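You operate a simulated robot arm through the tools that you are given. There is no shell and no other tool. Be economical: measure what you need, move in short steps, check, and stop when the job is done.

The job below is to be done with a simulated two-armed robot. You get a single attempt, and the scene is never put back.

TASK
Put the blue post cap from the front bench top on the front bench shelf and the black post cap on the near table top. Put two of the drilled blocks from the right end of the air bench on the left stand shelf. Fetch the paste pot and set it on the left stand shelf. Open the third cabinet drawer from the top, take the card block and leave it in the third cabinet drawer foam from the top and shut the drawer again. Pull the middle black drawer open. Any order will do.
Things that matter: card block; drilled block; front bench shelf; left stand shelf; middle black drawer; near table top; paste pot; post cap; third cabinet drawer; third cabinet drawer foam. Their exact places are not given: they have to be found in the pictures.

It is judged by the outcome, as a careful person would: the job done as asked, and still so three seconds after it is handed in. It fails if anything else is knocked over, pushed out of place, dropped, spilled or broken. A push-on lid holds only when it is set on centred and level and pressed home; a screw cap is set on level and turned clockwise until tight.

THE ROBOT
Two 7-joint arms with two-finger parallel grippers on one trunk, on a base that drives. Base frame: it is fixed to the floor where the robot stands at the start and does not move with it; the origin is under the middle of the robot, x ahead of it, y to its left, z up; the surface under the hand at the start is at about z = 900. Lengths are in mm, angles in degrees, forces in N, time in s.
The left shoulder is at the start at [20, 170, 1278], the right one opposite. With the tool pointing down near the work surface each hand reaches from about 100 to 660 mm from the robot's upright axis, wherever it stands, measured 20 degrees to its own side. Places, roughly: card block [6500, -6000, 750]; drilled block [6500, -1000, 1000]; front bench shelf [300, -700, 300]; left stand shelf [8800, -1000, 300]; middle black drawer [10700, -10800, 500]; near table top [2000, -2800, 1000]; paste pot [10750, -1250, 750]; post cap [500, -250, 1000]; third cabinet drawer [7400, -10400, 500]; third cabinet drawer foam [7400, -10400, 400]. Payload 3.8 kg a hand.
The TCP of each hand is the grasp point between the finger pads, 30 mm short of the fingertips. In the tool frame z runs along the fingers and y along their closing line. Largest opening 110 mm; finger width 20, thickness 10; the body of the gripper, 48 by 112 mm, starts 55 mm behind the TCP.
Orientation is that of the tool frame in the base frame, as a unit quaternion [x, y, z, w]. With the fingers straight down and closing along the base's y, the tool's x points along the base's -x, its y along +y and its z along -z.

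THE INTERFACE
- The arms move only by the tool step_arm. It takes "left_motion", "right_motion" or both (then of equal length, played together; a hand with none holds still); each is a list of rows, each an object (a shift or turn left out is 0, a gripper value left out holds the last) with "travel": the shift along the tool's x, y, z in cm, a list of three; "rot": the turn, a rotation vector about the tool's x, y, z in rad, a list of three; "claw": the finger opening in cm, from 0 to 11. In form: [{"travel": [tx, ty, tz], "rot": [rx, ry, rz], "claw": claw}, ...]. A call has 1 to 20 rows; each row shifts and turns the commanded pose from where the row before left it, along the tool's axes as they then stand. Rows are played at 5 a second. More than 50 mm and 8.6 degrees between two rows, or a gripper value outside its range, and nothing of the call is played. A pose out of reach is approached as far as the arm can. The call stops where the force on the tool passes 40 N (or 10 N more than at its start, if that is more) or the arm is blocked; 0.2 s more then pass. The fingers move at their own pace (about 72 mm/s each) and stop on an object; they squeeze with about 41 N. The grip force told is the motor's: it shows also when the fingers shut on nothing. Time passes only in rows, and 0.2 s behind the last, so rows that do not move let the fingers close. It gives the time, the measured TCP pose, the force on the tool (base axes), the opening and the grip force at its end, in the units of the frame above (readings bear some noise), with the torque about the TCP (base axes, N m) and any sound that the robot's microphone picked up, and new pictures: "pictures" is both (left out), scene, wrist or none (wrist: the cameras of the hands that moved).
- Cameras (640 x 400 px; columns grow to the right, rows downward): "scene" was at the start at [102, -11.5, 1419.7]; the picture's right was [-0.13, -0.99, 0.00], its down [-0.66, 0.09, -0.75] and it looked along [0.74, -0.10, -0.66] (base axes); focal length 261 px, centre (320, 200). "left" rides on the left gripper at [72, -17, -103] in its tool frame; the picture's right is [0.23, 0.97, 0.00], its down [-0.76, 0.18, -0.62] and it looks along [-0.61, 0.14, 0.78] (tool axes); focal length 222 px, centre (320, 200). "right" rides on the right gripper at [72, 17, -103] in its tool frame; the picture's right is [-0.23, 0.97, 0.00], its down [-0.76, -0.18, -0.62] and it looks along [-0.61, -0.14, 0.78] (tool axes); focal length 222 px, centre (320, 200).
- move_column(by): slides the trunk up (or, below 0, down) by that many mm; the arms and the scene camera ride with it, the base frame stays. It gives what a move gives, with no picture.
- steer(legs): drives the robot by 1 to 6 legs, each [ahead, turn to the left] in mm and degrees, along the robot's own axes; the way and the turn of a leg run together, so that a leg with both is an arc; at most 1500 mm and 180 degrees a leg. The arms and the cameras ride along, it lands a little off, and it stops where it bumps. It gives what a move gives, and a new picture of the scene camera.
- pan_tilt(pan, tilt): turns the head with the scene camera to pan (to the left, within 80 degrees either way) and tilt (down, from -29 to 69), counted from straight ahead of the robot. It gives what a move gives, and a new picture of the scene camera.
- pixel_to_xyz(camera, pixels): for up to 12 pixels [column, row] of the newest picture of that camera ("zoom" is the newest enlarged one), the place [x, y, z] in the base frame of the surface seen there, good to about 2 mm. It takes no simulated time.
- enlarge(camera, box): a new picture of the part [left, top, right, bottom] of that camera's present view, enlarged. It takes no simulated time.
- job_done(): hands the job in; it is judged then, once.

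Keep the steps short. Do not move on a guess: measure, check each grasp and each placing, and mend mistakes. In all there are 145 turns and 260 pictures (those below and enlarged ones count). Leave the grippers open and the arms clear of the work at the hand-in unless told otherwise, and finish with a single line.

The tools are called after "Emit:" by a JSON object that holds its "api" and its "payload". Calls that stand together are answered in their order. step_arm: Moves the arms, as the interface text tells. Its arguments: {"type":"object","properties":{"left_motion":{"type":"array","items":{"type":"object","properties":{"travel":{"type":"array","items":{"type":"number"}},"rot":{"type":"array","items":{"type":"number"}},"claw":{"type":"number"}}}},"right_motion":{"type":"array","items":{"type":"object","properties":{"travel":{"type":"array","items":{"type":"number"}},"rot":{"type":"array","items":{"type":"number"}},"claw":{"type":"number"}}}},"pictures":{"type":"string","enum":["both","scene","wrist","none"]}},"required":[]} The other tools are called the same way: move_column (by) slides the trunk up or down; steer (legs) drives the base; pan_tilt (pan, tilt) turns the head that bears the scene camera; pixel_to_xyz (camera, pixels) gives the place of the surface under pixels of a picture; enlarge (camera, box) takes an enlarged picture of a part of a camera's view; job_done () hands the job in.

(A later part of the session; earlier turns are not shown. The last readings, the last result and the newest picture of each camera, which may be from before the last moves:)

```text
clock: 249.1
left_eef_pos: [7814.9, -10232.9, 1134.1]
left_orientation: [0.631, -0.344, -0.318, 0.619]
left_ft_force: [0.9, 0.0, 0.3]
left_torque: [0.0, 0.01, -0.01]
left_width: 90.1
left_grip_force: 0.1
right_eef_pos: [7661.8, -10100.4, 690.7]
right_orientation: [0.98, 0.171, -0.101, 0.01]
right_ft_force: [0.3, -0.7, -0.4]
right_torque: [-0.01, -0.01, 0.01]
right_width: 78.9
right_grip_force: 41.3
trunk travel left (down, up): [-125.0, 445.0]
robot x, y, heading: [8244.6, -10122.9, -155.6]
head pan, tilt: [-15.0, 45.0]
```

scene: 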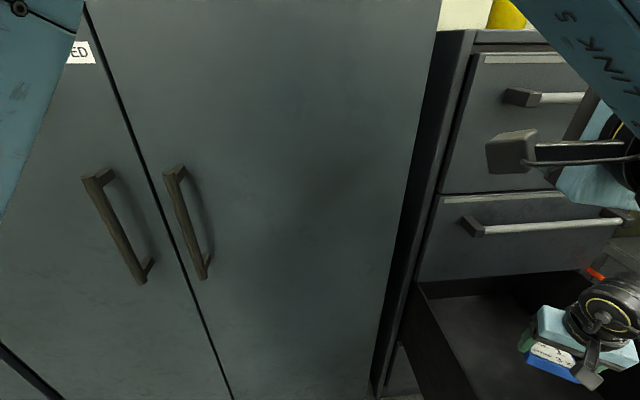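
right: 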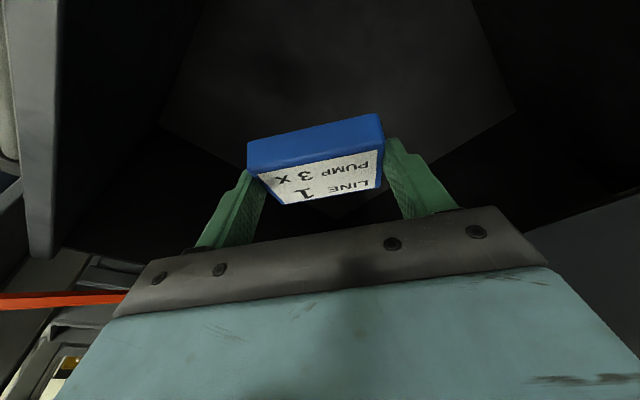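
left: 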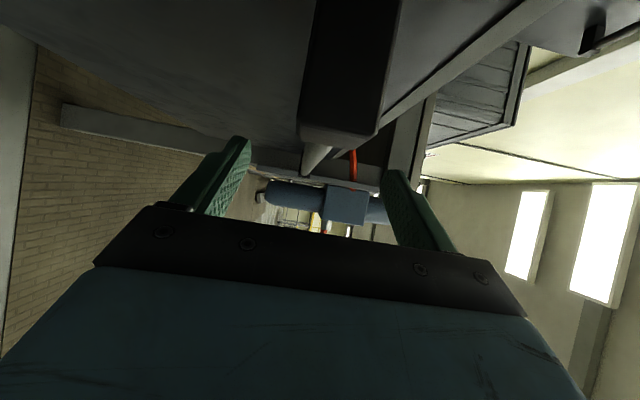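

Emit:
{"api": "step_arm", "payload": {"right_motion": [{"travel": [0.966, 0, 4.5]}, {"travel": [0.966, 0, 4.5]}, {"travel": [0.966, 0, 4.5]}, {"travel": [0.966, 0, 4.5]}, {"travel": [0.7, 0, 3.3]}, {}], "pictures": "both"}}

```text
clock: 250.5
left_eef_pos: [7815.2, -10232.3, 1134.2]
left_orientation: [0.631, -0.343, -0.318, 0.619]
left_ft_force: [-0.6, -0.5, -0.6]
left_torque: [-0.04, 0.0, 0.01]
left_width: 90.1
left_grip_force: 0.2
right_eef_pos: [7662.9, -10095.0, 473.2]
right_orientation: [0.98, 0.171, -0.103, 0.01]
right_ft_force: [0.2, -0.1, -1.1]
right_torque: [0.0, -0.01, 0.0]
right_width: 79.0
right_grip_force: 41.0
trunk travel left (down, up): [-125.0, 445.0]
robot x, y, heading: [8240.7, -10121.3, -155.7]
head pan, tilt: [-15.0, 45.0]
```

scene: 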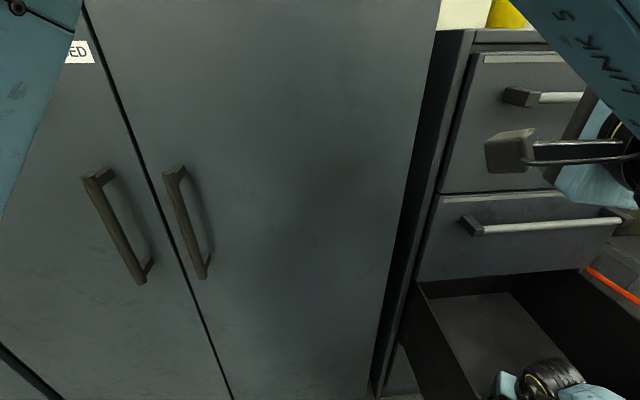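
right: 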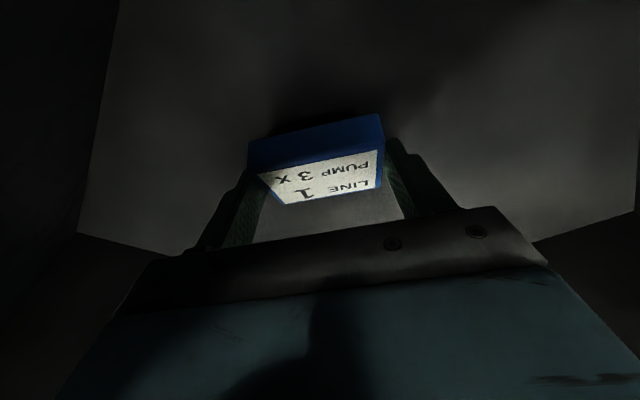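

Nearly there, no contact yet. I'll ease down until the foam is touched.

Emit:
{"api": "step_arm", "payload": {"right_motion": [{"travel": [0.11, 0, 0.5]}, {"travel": [0.11, 0, 0.5]}, {"travel": [0.09, 0, 0.4]}, {}], "pictures": "none"}}

```text
clock: 251.5
left_eef_pos: [7815.6, -10232.7, 1134.0]
left_orientation: [0.63, -0.342, -0.32, 0.619]
left_ft_force: [-0.5, 0.6, 0.5]
left_torque: [-0.01, -0.03, 0.02]
left_width: 90.0
left_grip_force: 0.0
right_eef_pos: [7661.1, -10098.1, 462.1]
right_orientation: [0.98, 0.17, -0.107, 0.013]
right_ft_force: [0.6, -4.2, 29.2]
right_torque: [-0.84, 0.86, 0.11]
right_width: 79.1
right_grip_force: 41.2
trunk travel left (down, up): [-125.0, 445.0]
robot x, y, heading: [8242.2, -10121.9, -155.4]
head pan, tilt: [-15.0, 45.0]
```

Contact (29 N) at 462. I'll ease 2 mm, open gently, and rise out.

Emit:
{"api": "step_arm", "payload": {"right_motion": [{"travel": [-0.04, 0, -0.2]}, {"claw": 8.6}, {"claw": 9.5}, {"claw": 9.5}, {"travel": [-0.5, 0, -2]}, {"travel": [-0.966, 0, -4.5]}, {"travel": [-0.966, 0, -4.5]}, {}], "pictures": "wrist"}}

```text
clock: 253.3
left_eef_pos: [7814.8, -10232.0, 1133.6]
left_orientation: [0.632, -0.343, -0.317, 0.619]
left_ft_force: [-0.4, 1.2, -0.1]
left_torque: [0.01, 0.03, 0.0]
left_width: 90.2
left_grip_force: 0.0
right_eef_pos: [7660.1, -10096.5, 574.6]
right_orientation: [0.98, 0.169, -0.102, 0.01]
right_ft_force: [0.2, 0.1, 0.6]
right_torque: [-0.04, -0.04, 0.02]
right_width: 94.8
right_grip_force: 0.2
trunk travel left (down, up): [-125.0, 445.0]
robot x, y, heading: [8243.6, -10122.7, -155.7]
head pan, tilt: [-15.0, 45.0]
```

right: 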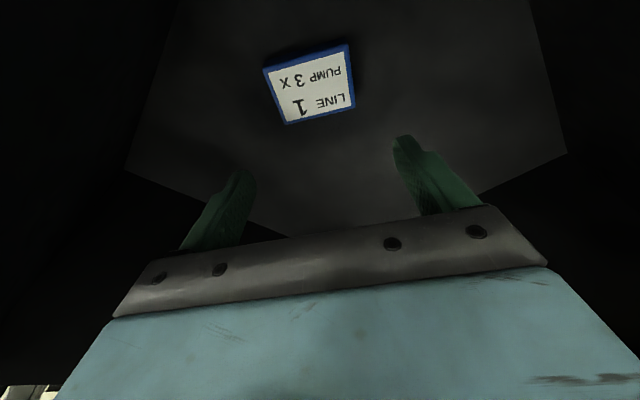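

The block lies flat on the foam. Next I rise out, move in front of the panel and lean the closed hand to push the drawer shut.

Emit:
{"api": "step_arm", "payload": {"right_motion": [{"travel": [-0.966, 0, -4.5]}, {"travel": [-0.966, 0, -4.5]}, {"travel": [-0.966, 0, -4.5]}, {"travel": [-0.966, 0, -4.5]}, {"travel": [-0.966, 0, -4.5]}, {"travel": [-0.966, 0, -4.5]}, {"travel": [-0.966, 0, -4.5]}, {"travel": [3.23, -2.32, -0.7], "claw": 0}, {"travel": [3.23, -2.32, -0.7]}, {"travel": [3.23, -2.32, -0.7]}, {"travel": [3.23, -2.32, -0.7]}, {"travel": [3.23, -2.32, -0.7]}, {"travel": [3.23, -2.32, -0.7]}, {"rot": [0, -0.115, 0]}, {"rot": [0, -0.115, 0]}, {"rot": [0, -0.115, 0]}, {"rot": [0, -0.115, 0]}, {"rot": [0, -0.115, 0]}, {}], "pictures": "none"}}

Emit:
{"api": "pan_tilt", "payload": {"pan": -25, "tilt": 55}}

```text
clock: 257.3
left_eef_pos: [7814.9, -10232.8, 1131.9]
left_orientation: [0.631, -0.342, -0.318, 0.619]
left_ft_force: [0.6, -0.2, 0.4]
left_torque: [0.0, 0.01, 0.0]
left_width: 90.2
left_grip_force: 0.0
right_eef_pos: [7755.1, -9894.8, 904.2]
right_orientation: [0.911, 0.16, -0.376, 0.057]
right_ft_force: [-0.6, 0.0, 0.0]
right_torque: [0.0, 0.02, 0.02]
right_width: 0.0
right_grip_force: 37.6
right hand out of reach, approached as far as the arm can: row 16, 17, 18
trunk travel left (down, up): [-125.0, 445.0]
robot x, y, heading: [8245.7, -10119.0, -155.6]
head pan, tilt: [-15.0, 45.0]
```

```text
clock: 258.0
left_eef_pos: [7814.2, -10232.3, 1133.1]
left_orientation: [0.631, -0.343, -0.318, 0.618]
left_ft_force: [0.3, -0.2, 0.5]
left_torque: [-0.03, -0.01, 0.01]
left_width: 90.1
left_grip_force: 0.2
right_eef_pos: [7757.5, -9896.2, 902.0]
right_orientation: [0.911, 0.16, -0.375, 0.058]
right_ft_force: [-0.5, -0.8, -0.3]
right_torque: [0.01, 0.01, 0.02]
right_width: 0.1
right_grip_force: 38.0
trunk travel left (down, up): [-125.0, 445.0]
robot x, y, heading: [8243.9, -10120.9, -155.5]
head pan, tilt: [-25.0, 55.0]
```

scene: 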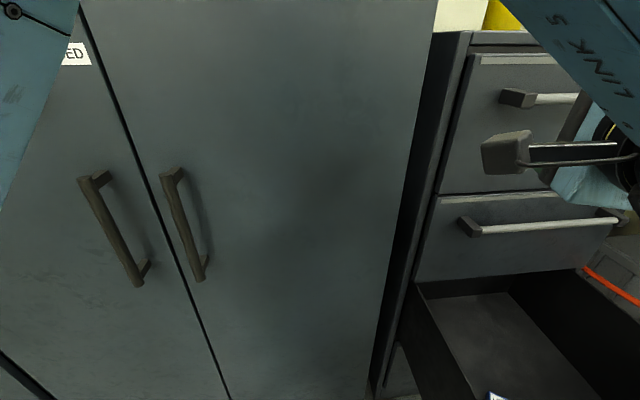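

Emit:
{"api": "step_arm", "payload": {"right_motion": [{"travel": [2.82, 0, 2.82]}, {"travel": [2.82, 0, 2.82]}, {"travel": [2.82, 0, 2.82]}, {"travel": [2.82, 0, 2.82]}, {"travel": [2.82, 0, 2.82]}, {"travel": [2.82, 0, 2.82]}, {"travel": [-1.74, 1.72, 1.74]}, {"travel": [-1.74, 1.72, 1.74]}, {"travel": [-1.74, 1.72, 1.74]}, {"travel": [-1.74, 1.72, 1.74]}, {"travel": [-1.74, 1.72, 1.74]}, {"travel": [-1.74, 1.72, 1.74]}, {"travel": [-1.74, 1.72, 1.74]}, {}], "pictures": "both"}}

```text
clock: 261.0
left_eef_pos: [7814.5, -10230.9, 1132.5]
left_orientation: [0.631, -0.343, -0.319, 0.619]
left_ft_force: [0.3, -0.3, -0.2]
left_torque: [0.01, 0.02, 0.01]
left_width: 89.9
left_grip_force: 0.1
right_eef_pos: [7620.2, -10027.3, 725.5]
right_orientation: [0.911, 0.16, -0.376, 0.058]
right_ft_force: [-0.7, -0.3, -1.2]
right_torque: [-0.02, 0.01, 0.0]
right_width: 0.0
right_grip_force: 37.6
right hand out of reach, approached as far as the arm can: row 4, 5, 6, 7, 8
trunk travel left (down, up): [-125.0, 445.0]
robot x, y, heading: [8243.2, -10120.4, -155.2]
head pan, tilt: [-25.0, 55.0]
```

scene: 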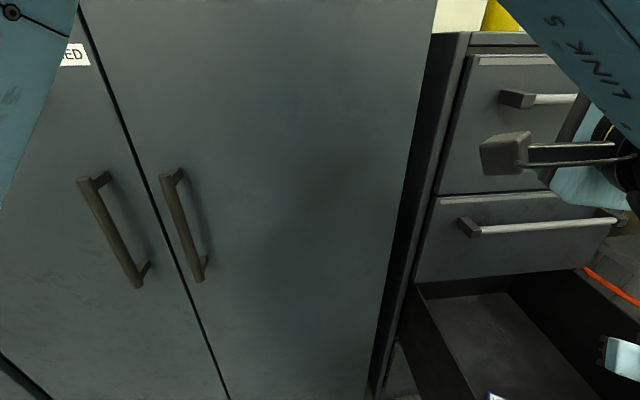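
right: 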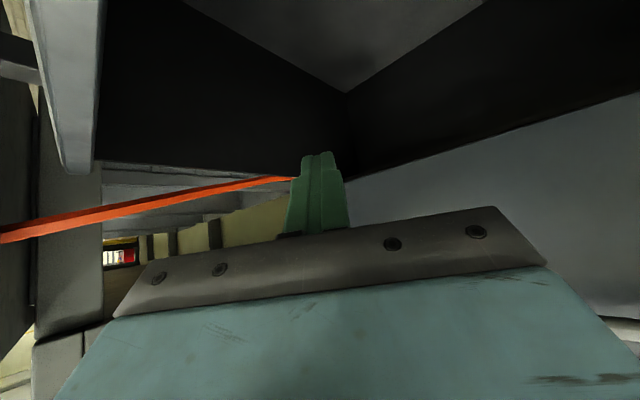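

The hand passed over the panel because the low pose was out of reach. I'll retreat outward, lower the trunk instead, and check.

Emit:
{"api": "step_arm", "payload": {"right_motion": [{"travel": [1.74, -1.72, -1.74]}, {"travel": [1.74, -1.72, -1.74]}, {"travel": [1.74, -1.72, -1.74]}, {"travel": [1.74, -1.72, -1.74]}, {"travel": [1.74, -1.72, -1.74]}, {"travel": [1.74, -1.72, -1.74]}, {}], "pictures": "none"}}

Emit:
{"api": "move_column", "payload": {"by": -65}}

```text
clock: 262.6
left_eef_pos: [7814.2, -10233.0, 1133.0]
left_orientation: [0.631, -0.342, -0.318, 0.619]
left_ft_force: [-0.1, 0.5, -0.7]
left_torque: [-0.01, 0.0, -0.02]
left_width: 90.0
left_grip_force: 0.1
right_eef_pos: [7716.0, -9884.1, 731.8]
right_orientation: [0.91, 0.165, -0.378, 0.05]
right_ft_force: [0.7, 0.1, 0.4]
right_torque: [-0.02, 0.0, -0.02]
right_width: 0.0
right_grip_force: 37.5
right hand out of reach, approached as far as the arm can: row 6
trunk travel left (down, up): [-125.0, 445.0]
robot x, y, heading: [8242.5, -10120.8, -155.7]
head pan, tilt: [-25.0, 55.0]
```

```text
clock: 263.6
left_eef_pos: [7814.3, -10231.9, 1067.7]
left_orientation: [0.63, -0.343, -0.319, 0.619]
left_ft_force: [0.2, 0.4, -0.5]
left_torque: [0.03, 0.03, 0.02]
left_width: 90.0
left_grip_force: 0.1
right_eef_pos: [7717.4, -9884.6, 667.1]
right_orientation: [0.91, 0.165, -0.378, 0.05]
right_ft_force: [-0.7, -0.3, 0.0]
right_torque: [0.01, 0.02, 0.01]
right_width: 0.0
right_grip_force: 37.7
trunk travel left (down, up): [-60.0, 510.0]
robot x, y, heading: [8239.1, -10122.2, -155.6]
head pan, tilt: [-25.0, 55.0]
```

Emit:
{"api": "step_arm", "payload": {"right_motion": [{"travel": [0.3, 0, 0.3]}, {"travel": [-1.74, 1.72, 1.74]}, {"travel": [-1.74, 1.72, 1.74]}, {"travel": [-1.74, 1.72, 1.74]}, {"travel": [-1.74, 1.72, 1.74]}, {"travel": [-1.74, 1.72, 1.74]}, {"travel": [-1.74, 1.72, 1.74]}, {"travel": [-1.74, 1.72, 1.74]}, {"travel": [-1.74, 1.72, 1.74]}, {"travel": [-1.74, 1.72, 1.74]}, {}], "pictures": "wrist"}}

```text
clock: 266.1
left_eef_pos: [7815.2, -10232.2, 1069.0]
left_orientation: [0.631, -0.342, -0.318, 0.619]
left_ft_force: [0.1, -0.4, -0.1]
left_torque: [0.03, -0.01, 0.01]
left_width: 89.9
left_grip_force: 0.0
right_eef_pos: [7560.3, -10106.6, 654.6]
right_orientation: [0.91, 0.165, -0.377, 0.05]
right_ft_force: [-0.5, -1.1, -0.1]
right_torque: [0.01, 0.0, -0.02]
right_width: 0.0
right_grip_force: 38.0
trunk travel left (down, up): [-60.0, 510.0]
robot x, y, heading: [8244.3, -10124.1, -155.5]
head pan, tilt: [-25.0, 55.0]
```

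right: 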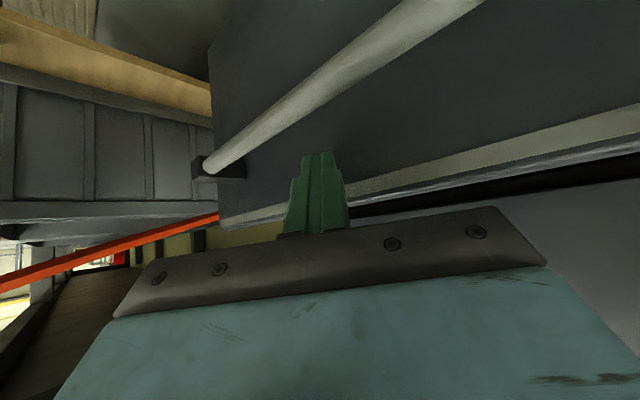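

The drawer follows. Pushing the remaining 12 cm.

Emit:
{"api": "step_arm", "payload": {"right_motion": [{"travel": [-1.74, 1.72, 1.74]}, {"travel": [-1.74, 1.72, 1.74]}, {"travel": [-1.74, 1.72, 1.74]}, {"travel": [-0.87, 0.86, 0.87]}, {"travel": [-0.58, 0.57, 0.58]}, {"travel": [-0.58, 0.57, 0.58]}, {}], "pictures": "wrist"}}

```text
clock: 267.3
left_eef_pos: [7819.8, -10230.3, 1067.0]
left_orientation: [0.632, -0.344, -0.318, 0.617]
left_ft_force: [0.5, -1.2, -0.1]
left_torque: [0.06, -0.01, 0.01]
left_width: 89.9
left_grip_force: 0.1
right_eef_pos: [7499.2, -10194.9, 652.0]
right_orientation: [0.912, 0.162, -0.373, 0.046]
right_ft_force: [24.4, 10.8, 15.4]
right_torque: [-0.08, -0.02, 0.14]
right_width: 0.0
right_grip_force: 37.8
trunk travel left (down, up): [-60.0, 510.0]
robot x, y, heading: [8246.0, -10119.4, -155.9]
head pan, tilt: [-25.0, 55.0]
stopped in row 6 (right hand): the force on the tool passed its limit at 56 N (the readings are from after the stop); the commanded pose is now the measured one
```

right: 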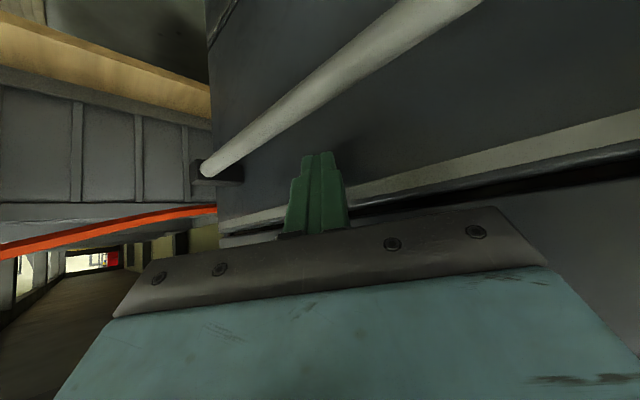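

Emit:
{"api": "pixel_to_xyz", "payload": {"camera": "right", "pixels": [[300, 60], [420, 110], [250, 205], [420, 235], [560, 240], [480, 170], [620, 130]]}}

```text
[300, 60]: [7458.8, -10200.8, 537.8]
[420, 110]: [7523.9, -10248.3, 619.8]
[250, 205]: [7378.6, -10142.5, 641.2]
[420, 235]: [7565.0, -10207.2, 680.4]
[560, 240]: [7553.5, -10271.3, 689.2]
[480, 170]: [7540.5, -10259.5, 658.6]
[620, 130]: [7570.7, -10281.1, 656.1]
```

The panel is flush with its neighbours (within 2 mm): shut. Now I'll retract, back away, and turn toward the black drawer chest.

Emit:
{"api": "step_arm", "payload": {"right_motion": [{"travel": [1.74, -1.72, -1.74]}, {"travel": [1.74, -1.72, -1.74]}, {"travel": [1.74, -1.72, -1.74]}, {"travel": [1.74, -1.72, -1.74]}, {"travel": [1.74, -1.72, -1.74]}, {"travel": [0, -1.72, -3.7]}, {"travel": [0, 0, -4]}, {"travel": [-2, 0, -4], "claw": 9}, {"travel": [-2, 0, -4]}, {}], "pictures": "none"}}

Emit:
{"api": "steer", "payload": {"legs": [[-300, 0], [0, 150], [1350, 0], [0, -30]]}}

Emit:
{"api": "pan_tilt", "payload": {"pan": 0, "tilt": 25}}

```text
clock: 269.5
left_eef_pos: [7814.8, -10230.2, 1067.2]
left_orientation: [0.633, -0.345, -0.317, 0.617]
left_ft_force: [0.7, 0.1, 0.5]
left_torque: [-0.01, 0.02, 0.03]
left_width: 90.0
left_grip_force: 0.0
right_eef_pos: [7653.9, -10036.3, 795.7]
right_orientation: [0.912, 0.165, -0.372, 0.047]
right_ft_force: [-0.8, -0.1, 0.8]
right_torque: [0.01, 0.01, 0.01]
right_width: 90.2
right_grip_force: 0.1
trunk travel left (down, up): [-60.0, 510.0]
robot x, y, heading: [8242.0, -10121.9, -155.7]
head pan, tilt: [-25.0, 55.0]
```

```text
clock: 285.6
left_eef_pos: [10166.2, -10461.0, 1066.6]
left_orientation: [0.615, 0.375, 0.374, 0.584]
left_ft_force: [0.3, 0.1, -0.2]
left_torque: [-0.01, 0.03, 0.0]
left_width: 90.0
left_grip_force: 0.0
right_eef_pos: [10076.4, -10698.0, 796.0]
right_orientation: [0.317, 0.871, -0.147, 0.345]
right_ft_force: [0.5, -0.7, 0.3]
right_torque: [-0.02, 0.0, 0.02]
right_width: 90.2
right_grip_force: 0.0
trunk travel left (down, up): [-60.0, 510.0]
robot x, y, heading: [9858.6, -10143.3, -36.1]
head pan, tilt: [-25.0, 55.0]
```

scene: 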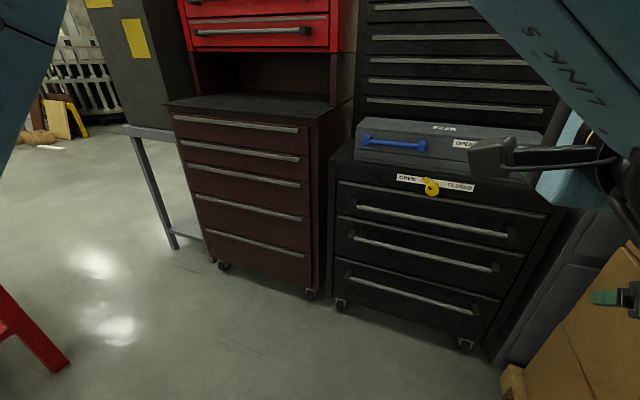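

```text
clock: 286.5
left_eef_pos: [10166.6, -10460.4, 1067.2]
left_orientation: [0.617, 0.373, 0.374, 0.584]
left_ft_force: [0.2, -0.9, 0.3]
left_torque: [0.0, 0.04, 0.02]
left_width: 90.0
left_grip_force: 0.1
right_eef_pos: [10075.4, -10697.0, 796.3]
right_orientation: [0.317, 0.871, -0.148, 0.346]
right_ft_force: [0.0, 0.0, 0.9]
right_torque: [0.02, 0.02, -0.02]
right_width: 90.1
right_grip_force: 0.0
trunk travel left (down, up): [-60.0, 510.0]
robot x, y, heading: [9860.1, -10147.6, -36.4]
head pan, tilt: [0.0, 25.0]
```

scene: 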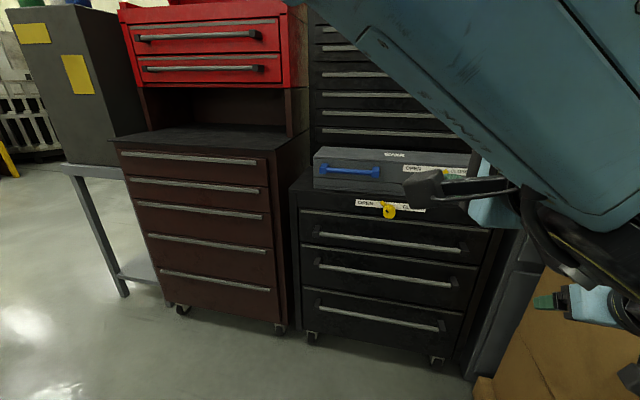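

A black three-drawer chest with a yellow OPEN/CLOSED latch at (388,210). Zooming in and measuring handles.

Emit:
{"api": "enlarge", "payload": {"camera": "scene", "box": [290, 140, 500, 370]}}

Emit:
{"api": "pixel_to_xyz", "payload": {"camera": "scene", "pixels": [[318, 265], [380, 275], [448, 284], [320, 234], [455, 249], [388, 211], [345, 170], [308, 330], [437, 355], [500, 350], [560, 300], [380, 285]]}}

```text
1.74 times, centred on (395, 255) of scene
```

zoom: 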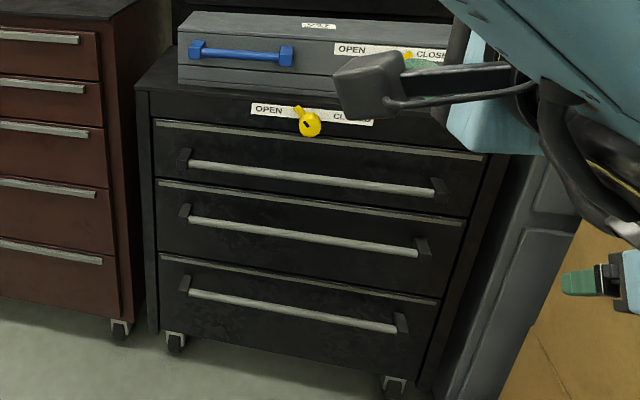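

```text
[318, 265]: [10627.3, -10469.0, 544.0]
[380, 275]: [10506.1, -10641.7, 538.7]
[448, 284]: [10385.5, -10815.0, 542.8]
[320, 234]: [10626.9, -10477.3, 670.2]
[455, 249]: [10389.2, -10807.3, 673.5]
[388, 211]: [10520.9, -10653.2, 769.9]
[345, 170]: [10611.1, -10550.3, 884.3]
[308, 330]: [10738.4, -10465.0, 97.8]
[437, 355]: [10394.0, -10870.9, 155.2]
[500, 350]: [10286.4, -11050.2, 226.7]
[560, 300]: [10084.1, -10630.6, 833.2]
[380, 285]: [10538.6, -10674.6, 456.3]
```

The pointer is at OPEN, so it's unlocked. Middle handle: bar at z≈541, centre (10506,-10642). I'll drive in 150 mm, lower the trunk and bring the horizontal left hand down to it.

Emit:
{"api": "steer", "payload": {"legs": [[150, 0]]}}

Emit:
{"api": "move_column", "payload": {"by": -58}}

Emit:
{"api": "step_arm", "payload": {"left_motion": [{"travel": [0, 0, 4]}, {"travel": [0, 0, 4]}, {"travel": [0, 0, 4]}, {"travel": [0, -4.25, 0]}, {"travel": [0, -4.25, 0]}, {"travel": [0, -4.25, 0]}, {"travel": [0, -4.25, 0]}, {"travel": [0, -4.25, 0]}, {"travel": [0, -4.25, 0]}, {"travel": [0, -4.25, 0]}, {"travel": [0, -4.25, 0]}, {"travel": [0, -4.25, 0]}, {"travel": [0, -4.25, 0]}, {"travel": [0, -4.25, 0]}, {}], "pictures": "both"}}

```text
clock: 287.9
left_eef_pos: [10282.4, -10544.7, 1062.1]
left_orientation: [0.618, 0.373, 0.375, 0.582]
left_ft_force: [-0.8, 0.8, -0.6]
left_torque: [0.01, 0.0, -0.01]
left_width: 89.8
left_grip_force: 0.0
right_eef_pos: [10191.3, -10780.4, 796.2]
right_orientation: [0.316, 0.872, -0.146, 0.345]
right_ft_force: [0.1, 0.9, -0.2]
right_torque: [0.0, 0.01, 0.02]
right_width: 89.7
right_grip_force: 0.0
trunk travel left (down, up): [-60.0, 510.0]
robot x, y, heading: [9975.8, -10227.2, -36.0]
head pan, tilt: [0.0, 25.0]
stopped in leg 1: the robot was blocked; the commanded pose is now the measured one
```

scene: 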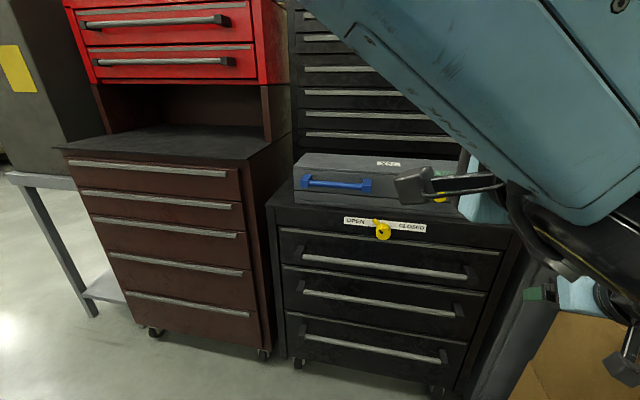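

```text
clock: 288.9
left_eef_pos: [10281.3, -10544.6, 1007.3]
left_orientation: [0.617, 0.374, 0.374, 0.583]
left_ft_force: [-0.2, 0.3, 0.0]
left_torque: [-0.01, 0.01, 0.01]
left_width: 89.8
left_grip_force: 0.0
right_eef_pos: [10191.4, -10780.4, 736.0]
right_orientation: [0.317, 0.872, -0.147, 0.344]
right_ft_force: [-0.5, 0.0, -0.5]
right_torque: [0.01, -0.01, -0.02]
right_width: 89.9
right_grip_force: 0.1
trunk travel left (down, up): [-2.0, 568.0]
robot x, y, heading: [9974.8, -10225.0, -36.1]
head pan, tilt: [0.0, 25.0]
```

```text
clock: 292.1
left_eef_pos: [10374.9, -10580.7, 550.4]
left_orientation: [0.617, 0.378, 0.374, 0.58]
left_ft_force: [0.0, 0.1, -0.4]
left_torque: [-0.04, 0.03, 0.04]
left_width: 90.0
left_grip_force: 0.1
left hand out of reach, approached as far as the arm can: row 14
right_eef_pos: [10191.0, -10779.7, 738.0]
right_orientation: [0.316, 0.871, -0.147, 0.345]
right_ft_force: [-0.2, 0.6, 0.4]
right_torque: [0.02, 0.02, -0.02]
right_width: 89.8
right_grip_force: 0.0
trunk travel left (down, up): [-2.0, 568.0]
robot x, y, heading: [9974.9, -10229.2, -36.2]
head pan, tilt: [0.0, 25.0]
```

scene: 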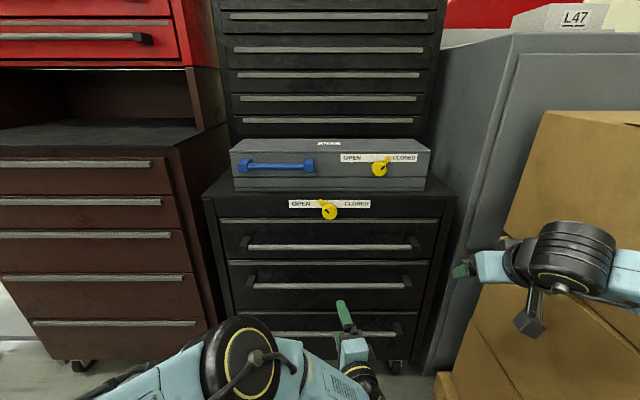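
left: 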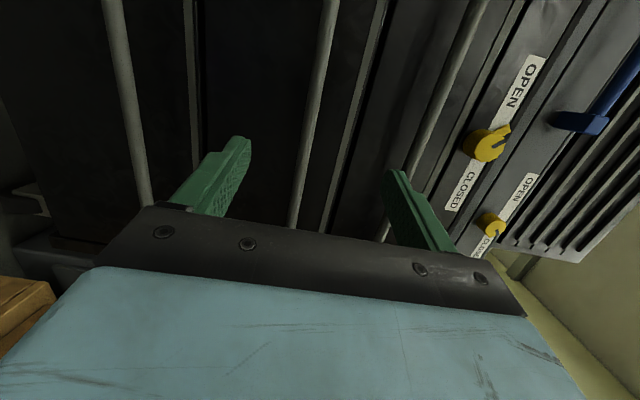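

The middle bar is centred between the fingers. Forward 13.5 cm and 0.8 cm down, then close.

Emit:
{"api": "step_arm", "payload": {"left_motion": [{"travel": [0, -0.8, 3]}, {"travel": [0, 0, 3.5]}, {"travel": [0, 0, 3.5]}, {"travel": [0, 0, 3.5]}, {"claw": 0}, {"claw": 0}, {"claw": 0}, {"claw": 0}], "pictures": "wrist"}}

```text
clock: 293.9
left_eef_pos: [10477.4, -10632.2, 587.2]
left_orientation: [0.618, 0.377, 0.374, 0.581]
left_ft_force: [0.0, 0.0, -0.2]
left_torque: [0.0, 0.01, 0.0]
left_width: 0.0
left_grip_force: 38.0
left hand out of reach, approached as far as the arm can: row 1, 2, 3, 4
right_eef_pos: [10191.8, -10779.7, 737.6]
right_orientation: [0.316, 0.872, -0.147, 0.345]
right_ft_force: [0.9, -0.5, 0.0]
right_torque: [0.01, -0.01, 0.0]
right_width: 90.2
right_grip_force: 0.0
trunk travel left (down, up): [-2.0, 568.0]
robot x, y, heading: [9972.7, -10228.5, -36.0]
head pan, tilt: [0.0, 25.0]
```

left: 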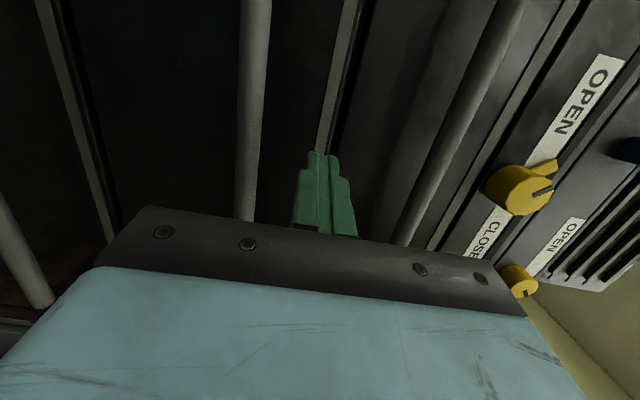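

Just out of reach with a level hand. I'll open, back off, pitch the hand down 25° and come in along the fingers.

Emit:
{"api": "step_arm", "payload": {"left_motion": [{"travel": [0, 0, -3], "claw": 7}, {"travel": [0, 0, -3]}, {"rot": [0.145, 0, 0]}, {"rot": [0.145, 0, 0]}, {"rot": [0.145, 0, 0]}, {}, {"travel": [0, -0.6, 2]}, {"travel": [0, 0, 2]}, {}], "pictures": "wrist"}}

```text
clock: 295.9
left_eef_pos: [10454.0, -10619.1, 565.3]
left_orientation: [0.728, 0.446, 0.285, 0.436]
left_ft_force: [-0.8, 0.8, 0.3]
left_torque: [0.0, -0.04, 0.0]
left_width: 69.8
left_grip_force: 0.0
right_eef_pos: [10191.2, -10780.6, 736.9]
right_orientation: [0.317, 0.871, -0.147, 0.345]
right_ft_force: [-0.5, 0.1, 0.0]
right_torque: [-0.02, -0.02, 0.02]
right_width: 89.9
right_grip_force: 0.0
trunk travel left (down, up): [-2.0, 568.0]
robot x, y, heading: [9973.8, -10221.9, -36.2]
head pan, tilt: [0.0, 25.0]
```

left: 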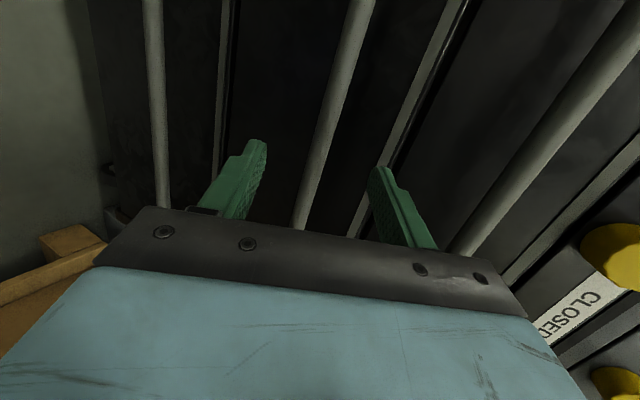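

Emit:
{"api": "step_arm", "payload": {"left_motion": [{"travel": [0, 0.2, 3]}, {"travel": [0, 0, 2.7]}, {"claw": 0}, {"claw": 0}, {"claw": 0}, {"claw": 0}], "pictures": "wrist"}}

```text
clock: 297.3
left_eef_pos: [10486.0, -10633.4, 550.0]
left_orientation: [0.729, 0.446, 0.284, 0.436]
left_ft_force: [-1.9, 1.1, -3.0]
left_torque: [0.12, 0.13, -0.2]
left_width: 14.9
left_grip_force: 45.3
left hand out of reach, approached as far as the arm can: row 2
right_eef_pos: [10191.1, -10781.1, 737.1]
right_orientation: [0.316, 0.872, -0.146, 0.344]
right_ft_force: [0.3, -0.3, -0.6]
right_torque: [0.0, -0.03, 0.02]
right_width: 89.9
right_grip_force: 0.1
trunk travel left (down, up): [-2.0, 568.0]
robot x, y, heading: [9973.7, -10224.3, -36.1]
head pan, tilt: [0.0, 25.0]
```

left: 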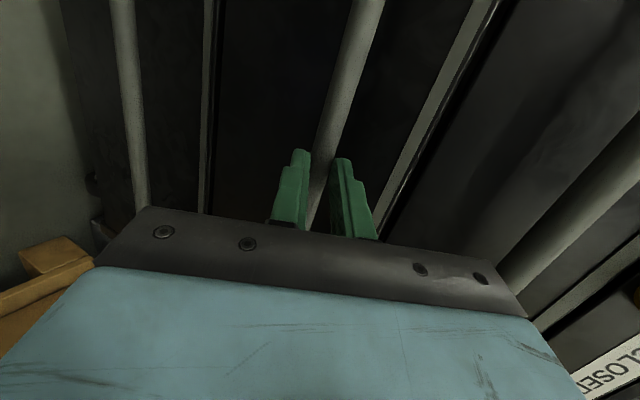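

The bar is gripped. Pulling the drawer by reversing straight 320 mm.

Emit:
{"api": "steer", "payload": {"legs": [[-150, 0], [-170, 0]]}}

```text
clock: 299.7
left_eef_pos: [10229.7, -10446.2, 550.2]
left_orientation: [0.728, 0.446, 0.284, 0.437]
left_ft_force: [-0.2, -0.6, 0.1]
left_torque: [0.01, 0.02, 0.0]
left_width: 0.3
left_grip_force: 37.9
right_eef_pos: [9935.0, -10593.2, 737.1]
right_orientation: [0.316, 0.872, -0.147, 0.345]
right_ft_force: [-0.1, 0.6, 0.2]
right_torque: [0.0, 0.01, 0.0]
right_width: 90.1
right_grip_force: 0.1
trunk travel left (down, up): [-2.0, 568.0]
robot x, y, heading: [9717.1, -10035.7, -36.0]
head pan, tilt: [0.0, 25.0]
```

scene: 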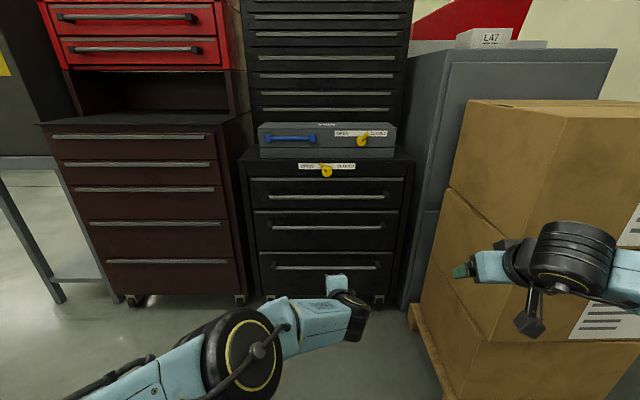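

The grip slipped off. I'll measure whether the drawer moved at all and look at the latch.

Emit:
{"api": "pixel_to_xyz", "payload": {"camera": "scene", "pixels": [[325, 226], [280, 226], [375, 225], [325, 196], [325, 266], [326, 172]]}}

Emit:
{"api": "enlarge", "payload": {"camera": "scene", "box": [240, 110, 430, 230]}}

```text
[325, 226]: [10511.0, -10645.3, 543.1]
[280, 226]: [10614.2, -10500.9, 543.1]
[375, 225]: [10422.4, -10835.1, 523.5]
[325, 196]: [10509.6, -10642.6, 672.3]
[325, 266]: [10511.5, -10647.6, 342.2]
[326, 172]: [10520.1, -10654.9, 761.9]
```

```text
3.33 times, centred on (335, 170) of scene
```

zoom: 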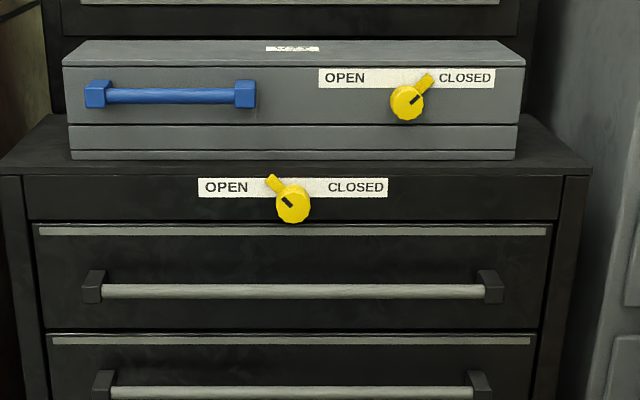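

The latch points to OPEN; I'd only caught the bar with the tips. I'll tuck the right arm (it likely met the cartons), open the left claw and drive in closer.

Emit:
{"api": "step_arm", "payload": {"right_motion": [{"travel": [0, 0, -4.5]}, {"travel": [0, 0, -4.5]}, {"travel": [0, 0, -4.5]}, {"travel": [0, 0, -4.5]}, {"travel": [0, 0, -4.5]}, {}], "left_motion": [{"claw": 7}, {}, {}, {}, {}, {}], "pictures": "none"}}

Emit:
{"api": "steer", "payload": {"legs": [[340, 0]]}}

```text
clock: 301.1
left_eef_pos: [10229.1, -10445.7, 549.6]
left_orientation: [0.728, 0.446, 0.285, 0.436]
left_ft_force: [-0.3, 0.0, 0.0]
left_torque: [-0.02, -0.05, 0.01]
left_width: 69.9
left_grip_force: 0.1
right_eef_pos: [9823.4, -10490.9, 906.3]
right_orientation: [0.316, 0.872, -0.147, 0.345]
right_ft_force: [-0.5, 0.3, -0.5]
right_torque: [0.02, 0.01, -0.02]
right_width: 90.0
right_grip_force: 0.2
right hand out of reach, approached as far as the arm can: row 5
trunk travel left (down, up): [-2.0, 568.0]
robot x, y, heading: [9719.4, -10039.2, -35.8]
head pan, tilt: [0.0, 25.0]
```

```text
clock: 303.4
left_eef_pos: [10503.1, -10644.8, 551.5]
left_orientation: [0.728, 0.446, 0.284, 0.437]
left_ft_force: [-8.3, 9.8, 2.2]
left_torque: [-0.28, -0.31, 0.17]
left_width: 67.6
left_grip_force: 0.0
right_eef_pos: [10098.5, -10690.0, 907.2]
right_orientation: [0.316, 0.872, -0.146, 0.344]
right_ft_force: [0.6, 0.1, 0.0]
right_torque: [-0.02, -0.02, -0.01]
right_width: 89.8
right_grip_force: 0.0
trunk travel left (down, up): [-2.0, 568.0]
robot x, y, heading: [9991.9, -10240.2, -35.9]
head pan, tilt: [0.0, 25.0]
```

scene: 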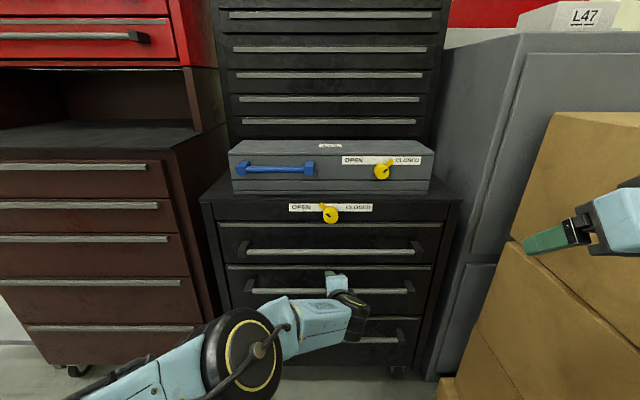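

TCP is now at the bar. Closing and checking.

Emit:
{"api": "step_arm", "payload": {"left_motion": [{"travel": [0, -0.4, -0.5]}, {"claw": 0}, {"claw": 0}, {"claw": 0}, {"claw": 0}, {}], "pictures": "wrist"}}

```text
clock: 304.8
left_eef_pos: [10495.7, -10640.6, 543.8]
left_orientation: [0.73, 0.447, 0.283, 0.433]
left_ft_force: [-9.0, 12.3, -18.4]
left_torque: [1.0, -0.07, -0.5]
left_width: 16.6
left_grip_force: 45.0
right_eef_pos: [10099.7, -10690.9, 904.8]
right_orientation: [0.315, 0.872, -0.145, 0.344]
right_ft_force: [0.0, -0.3, 0.4]
right_torque: [-0.02, -0.02, -0.01]
right_width: 89.7
right_grip_force: 0.0
trunk travel left (down, up): [-2.0, 568.0]
robot x, y, heading: [9990.8, -10237.2, -35.8]
head pan, tilt: [0.0, 25.0]
```

left: 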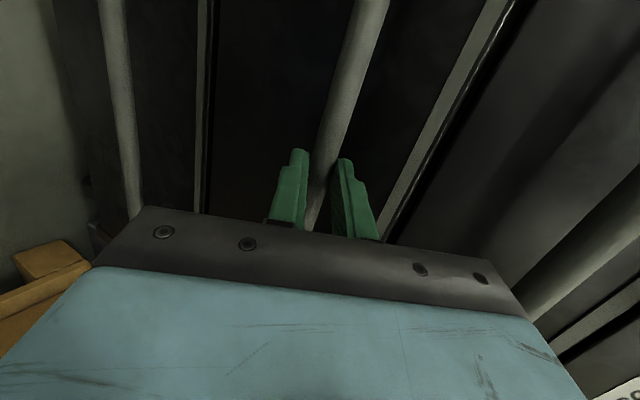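

Emit:
{"api": "step_arm", "payload": {"left_motion": [{"travel": [0.25, -0.62, -1.34]}, {"travel": [0.5, -1.25, -2.68]}, {"travel": [0.5, -1.25, -2.68]}, {"travel": [0.5, -1.25, -2.68]}, {"travel": [0.5, -1.25, -2.68]}, {}], "pictures": "wrist"}}

```text
clock: 305.8
left_eef_pos: [10406.5, -10575.3, 544.4]
left_orientation: [0.735, 0.446, 0.282, 0.426]
left_ft_force: [-1.9, 1.5, -7.9]
left_torque: [1.07, -0.5, -0.11]
left_width: 16.6
left_grip_force: 45.2
right_eef_pos: [10099.5, -10690.4, 906.3]
right_orientation: [0.316, 0.872, -0.147, 0.344]
right_ft_force: [0.5, -0.1, 0.0]
right_torque: [-0.03, 0.02, 0.0]
right_width: 90.1
right_grip_force: 0.1
trunk travel left (down, up): [-2.0, 568.0]
robot x, y, heading: [9989.1, -10236.1, -35.8]
head pan, tilt: [0.0, 25.0]
stopped in row 5 (left hand): the force on the tool passed its limit at 42 N (the readings are from after the stop); the commanded pose is now the measured one
```

left: 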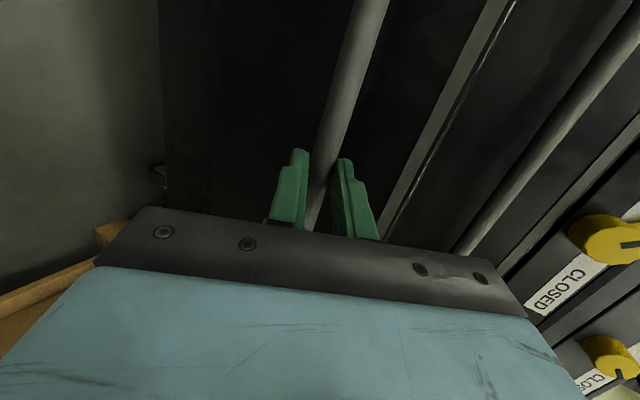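

It's opening (11 cm). I'll reverse the base for the rest.

Emit:
{"api": "steer", "payload": {"legs": [[-120, 0], [-110, 0]]}}

```text
clock: 307.9
left_eef_pos: [10226.3, -10444.3, 548.5]
left_orientation: [0.734, 0.445, 0.284, 0.428]
left_ft_force: [-0.8, 1.4, 3.0]
left_torque: [0.65, -0.51, -0.48]
left_width: 16.9
left_grip_force: 45.5
right_eef_pos: [9918.3, -10559.2, 906.7]
right_orientation: [0.316, 0.872, -0.147, 0.344]
right_ft_force: [0.0, -1.0, 0.6]
right_torque: [0.05, -0.01, -0.01]
right_width: 89.9
right_grip_force: 0.0
trunk travel left (down, up): [-2.0, 568.0]
robot x, y, heading: [9811.3, -10105.8, -35.8]
head pan, tilt: [0.0, 25.0]
stopped in leg 2: the force on the tool passed its limit at 55 N (the readings are from after the stop); the commanded pose is now the measured one
```

scene: 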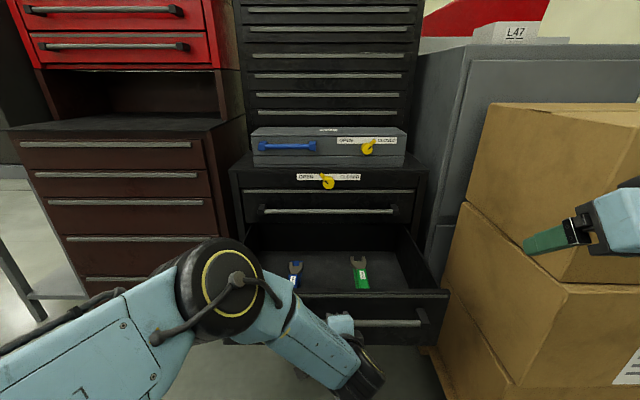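

The drawer is open 33 cm to its stop. Release, reverse off, tuck, raise the trunk and look toward the paste pot side.

Emit:
{"api": "step_arm", "payload": {"left_motion": [{"claw": 9}, {"claw": 9}, {"claw": 9}, {}], "pictures": "none"}}

Emit:
{"api": "steer", "payload": {"legs": [[-350, 0], [0, 119]]}}

Emit:
{"api": "move_column", "payload": {"by": 230}}

Emit:
{"api": "pan_tilt", "payload": {"pan": -5, "tilt": 12}}

```text
clock: 308.9
left_eef_pos: [10227.3, -10443.1, 545.9]
left_orientation: [0.732, 0.448, 0.282, 0.429]
left_ft_force: [-1.2, 0.1, 0.8]
left_torque: [0.01, 0.0, 0.01]
left_width: 90.3
left_grip_force: 0.2
right_eef_pos: [9918.0, -10558.8, 905.4]
right_orientation: [0.315, 0.872, -0.146, 0.345]
right_ft_force: [0.1, 0.4, 0.1]
right_torque: [-0.01, 0.02, 0.01]
right_width: 90.1
right_grip_force: 0.1
trunk travel left (down, up): [-2.0, 568.0]
robot x, y, heading: [9808.8, -10103.2, -36.0]
head pan, tilt: [0.0, 25.0]
```

```text
clock: 316.1
left_eef_pos: [9625.0, -9372.8, 545.9]
left_orientation: [-0.008, 0.858, 0.513, -0.022]
left_ft_force: [0.1, -0.2, -0.4]
left_torque: [-0.01, -0.03, -0.01]
left_width: 89.9
left_grip_force: 0.0
right_eef_pos: [9872.4, -9590.1, 906.2]
right_orientation: [-0.587, 0.718, 0.221, 0.302]
right_ft_force: [-0.3, 0.6, -0.7]
right_torque: [0.01, 0.02, -0.01]
right_width: 89.8
right_grip_force: 0.1
trunk travel left (down, up): [-2.0, 568.0]
robot x, y, heading: [9526.3, -9904.7, 82.2]
head pan, tilt: [0.0, 25.0]
```

scene: 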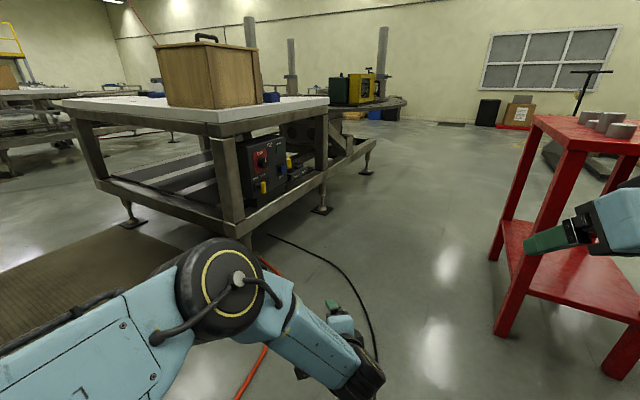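

```text
clock: 318.5
left_eef_pos: [9625.7, -9373.5, 775.6]
left_orientation: [-0.009, 0.858, 0.513, -0.022]
left_ft_force: [0.0, 0.5, -0.1]
left_torque: [-0.01, -0.03, 0.03]
left_width: 90.0
left_grip_force: 0.1
right_eef_pos: [9872.3, -9590.8, 1135.2]
right_orientation: [-0.587, 0.718, 0.221, 0.302]
right_ft_force: [0.0, 0.4, -0.1]
right_torque: [-0.01, 0.01, -0.01]
right_width: 90.1
right_grip_force: 0.1
trunk travel left (down, up): [-232.0, 338.0]
robot x, y, heading: [9525.2, -9901.6, 82.5]
head pan, tilt: [0.0, 25.0]
```

```text
clock: 319.3
left_eef_pos: [9624.7, -9372.2, 777.3]
left_orientation: [-0.009, 0.858, 0.513, -0.023]
left_ft_force: [0.3, -0.4, -0.1]
left_torque: [-0.04, 0.01, 0.01]
left_width: 89.9
left_grip_force: 0.0
right_eef_pos: [9872.0, -9591.0, 1136.0]
right_orientation: [-0.587, 0.718, 0.221, 0.303]
right_ft_force: [-0.1, 0.5, 0.6]
right_torque: [0.0, 0.03, -0.01]
right_width: 89.6
right_grip_force: 0.1
trunk travel left (down, up): [-232.0, 338.0]
robot x, y, heading: [9525.8, -9901.6, 82.4]
head pan, tilt: [-5.0, 12.0]
```

scene: 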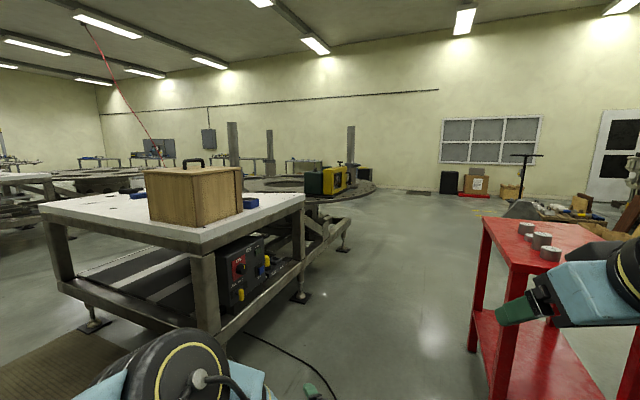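

Emit:
{"api": "pixel_to_xyz", "payload": {"camera": "scene", "pixels": [[300, 297], [345, 250], [472, 345], [480, 222], [375, 190], [300, 200], [440, 192], [310, 165], [160, 150], [100, 160], [400, 260], [495, 400]]}}

```text
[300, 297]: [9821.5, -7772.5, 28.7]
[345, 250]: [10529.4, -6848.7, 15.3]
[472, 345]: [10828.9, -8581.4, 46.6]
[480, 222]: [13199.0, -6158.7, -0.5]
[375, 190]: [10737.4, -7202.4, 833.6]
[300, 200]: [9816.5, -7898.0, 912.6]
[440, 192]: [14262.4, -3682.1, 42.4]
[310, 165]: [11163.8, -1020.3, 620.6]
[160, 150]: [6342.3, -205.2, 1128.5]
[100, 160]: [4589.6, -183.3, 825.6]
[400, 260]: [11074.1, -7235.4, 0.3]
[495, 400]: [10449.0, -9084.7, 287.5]
```

The paste-pot bench is at the far wall near (11160,-1020). I'll weave between the table and the red cart.

Emit:
{"api": "steer", "payload": {"legs": [[0, -20.2], [1500, 0], [481, 0], [0, -26.7], [1290, 0], [0, 60]]}}

Emit:
{"api": "pixel_to_xyz", "payload": {"camera": "scene", "pixels": [[320, 170], [300, 200], [250, 200], [200, 210], [380, 180], [150, 190], [280, 180], [340, 190]]}}

```text
clock: 340.3
left_eef_pos: [11497.7, -6887.1, 776.6]
left_orientation: [-0.1, 0.852, 0.508, -0.077]
left_ft_force: [0.0, -0.2, -0.6]
left_torque: [-0.04, 0.0, -0.02]
left_width: 89.8
left_grip_force: 0.1
right_eef_pos: [11785.4, -7046.1, 1136.8]
right_orientation: [0.661, -0.651, -0.252, -0.277]
right_ft_force: [-0.1, -0.2, -0.3]
right_torque: [0.03, -0.02, -0.02]
right_width: 89.8
right_grip_force: 0.1
trunk travel left (down, up): [-232.0, 338.0]
robot x, y, heading: [11515.1, -7422.7, 94.7]
head pan, tilt: [-5.0, 12.0]
```

scene: 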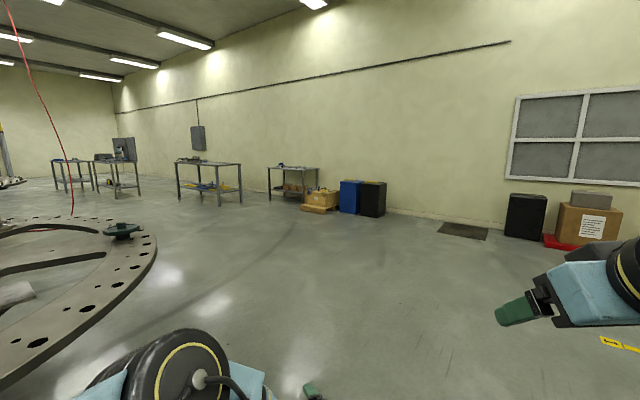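

```text
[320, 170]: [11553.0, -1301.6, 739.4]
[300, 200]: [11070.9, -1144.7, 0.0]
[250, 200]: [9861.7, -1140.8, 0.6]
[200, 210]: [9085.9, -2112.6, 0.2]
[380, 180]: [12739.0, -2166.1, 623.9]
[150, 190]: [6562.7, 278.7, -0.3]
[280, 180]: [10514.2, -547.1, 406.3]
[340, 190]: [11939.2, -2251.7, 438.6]
```

Emit:
{"api": "steer", "payload": {"legs": [[0, 3], [1500, 0], [1500, 0], [1400, 0]]}}

Emit:
{"api": "pan_tilt", "payload": {"pan": 15, "tilt": 22}}

```text
clock: 361.7
left_eef_pos: [10981.5, -2538.1, 777.6]
left_orientation: [-0.11, 0.851, 0.506, -0.083]
left_ft_force: [0.0, 0.3, -0.9]
left_torque: [-0.04, 0.01, 0.02]
left_width: 89.9
left_grip_force: 0.0
right_eef_pos: [11272.4, -2692.9, 1135.1]
right_orientation: [0.667, -0.644, -0.255, -0.275]
right_ft_force: [-0.2, 0.5, -0.5]
right_torque: [0.0, 0.01, 0.02]
right_width: 90.0
right_grip_force: 0.0
trunk travel left (down, up): [-232.0, 338.0]
robot x, y, heading: [11010.4, -3078.0, 96.1]
head pan, tilt: [-5.0, 12.0]
```

scene: 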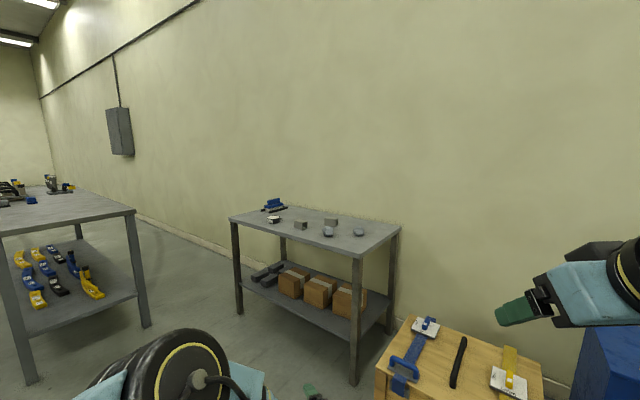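

```text
clock: 362.5
left_eef_pos: [10981.2, -2539.3, 776.0]
left_orientation: [-0.11, 0.852, 0.505, -0.083]
left_ft_force: [-0.5, -0.5, 0.8]
left_torque: [-0.04, 0.02, 0.0]
left_width: 89.9
left_grip_force: 0.0
right_eef_pos: [11272.7, -2693.5, 1136.0]
right_orientation: [0.667, -0.643, -0.255, -0.275]
right_ft_force: [0.5, 0.8, 0.4]
right_torque: [0.02, 0.01, 0.02]
right_width: 89.8
right_grip_force: 0.0
trunk travel left (down, up): [-232.0, 338.0]
robot x, y, heading: [11012.8, -3077.1, 96.2]
head pan, tilt: [15.0, 22.0]
```

scene: 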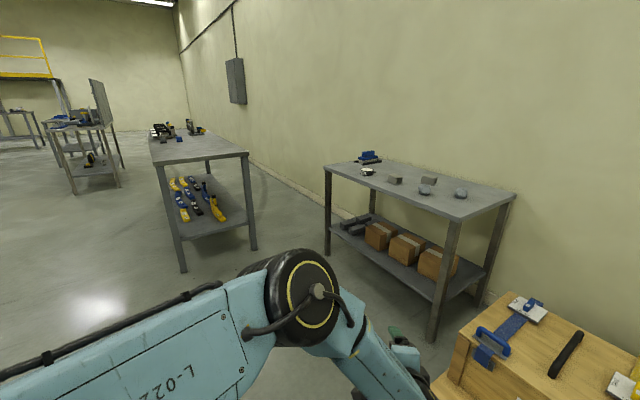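

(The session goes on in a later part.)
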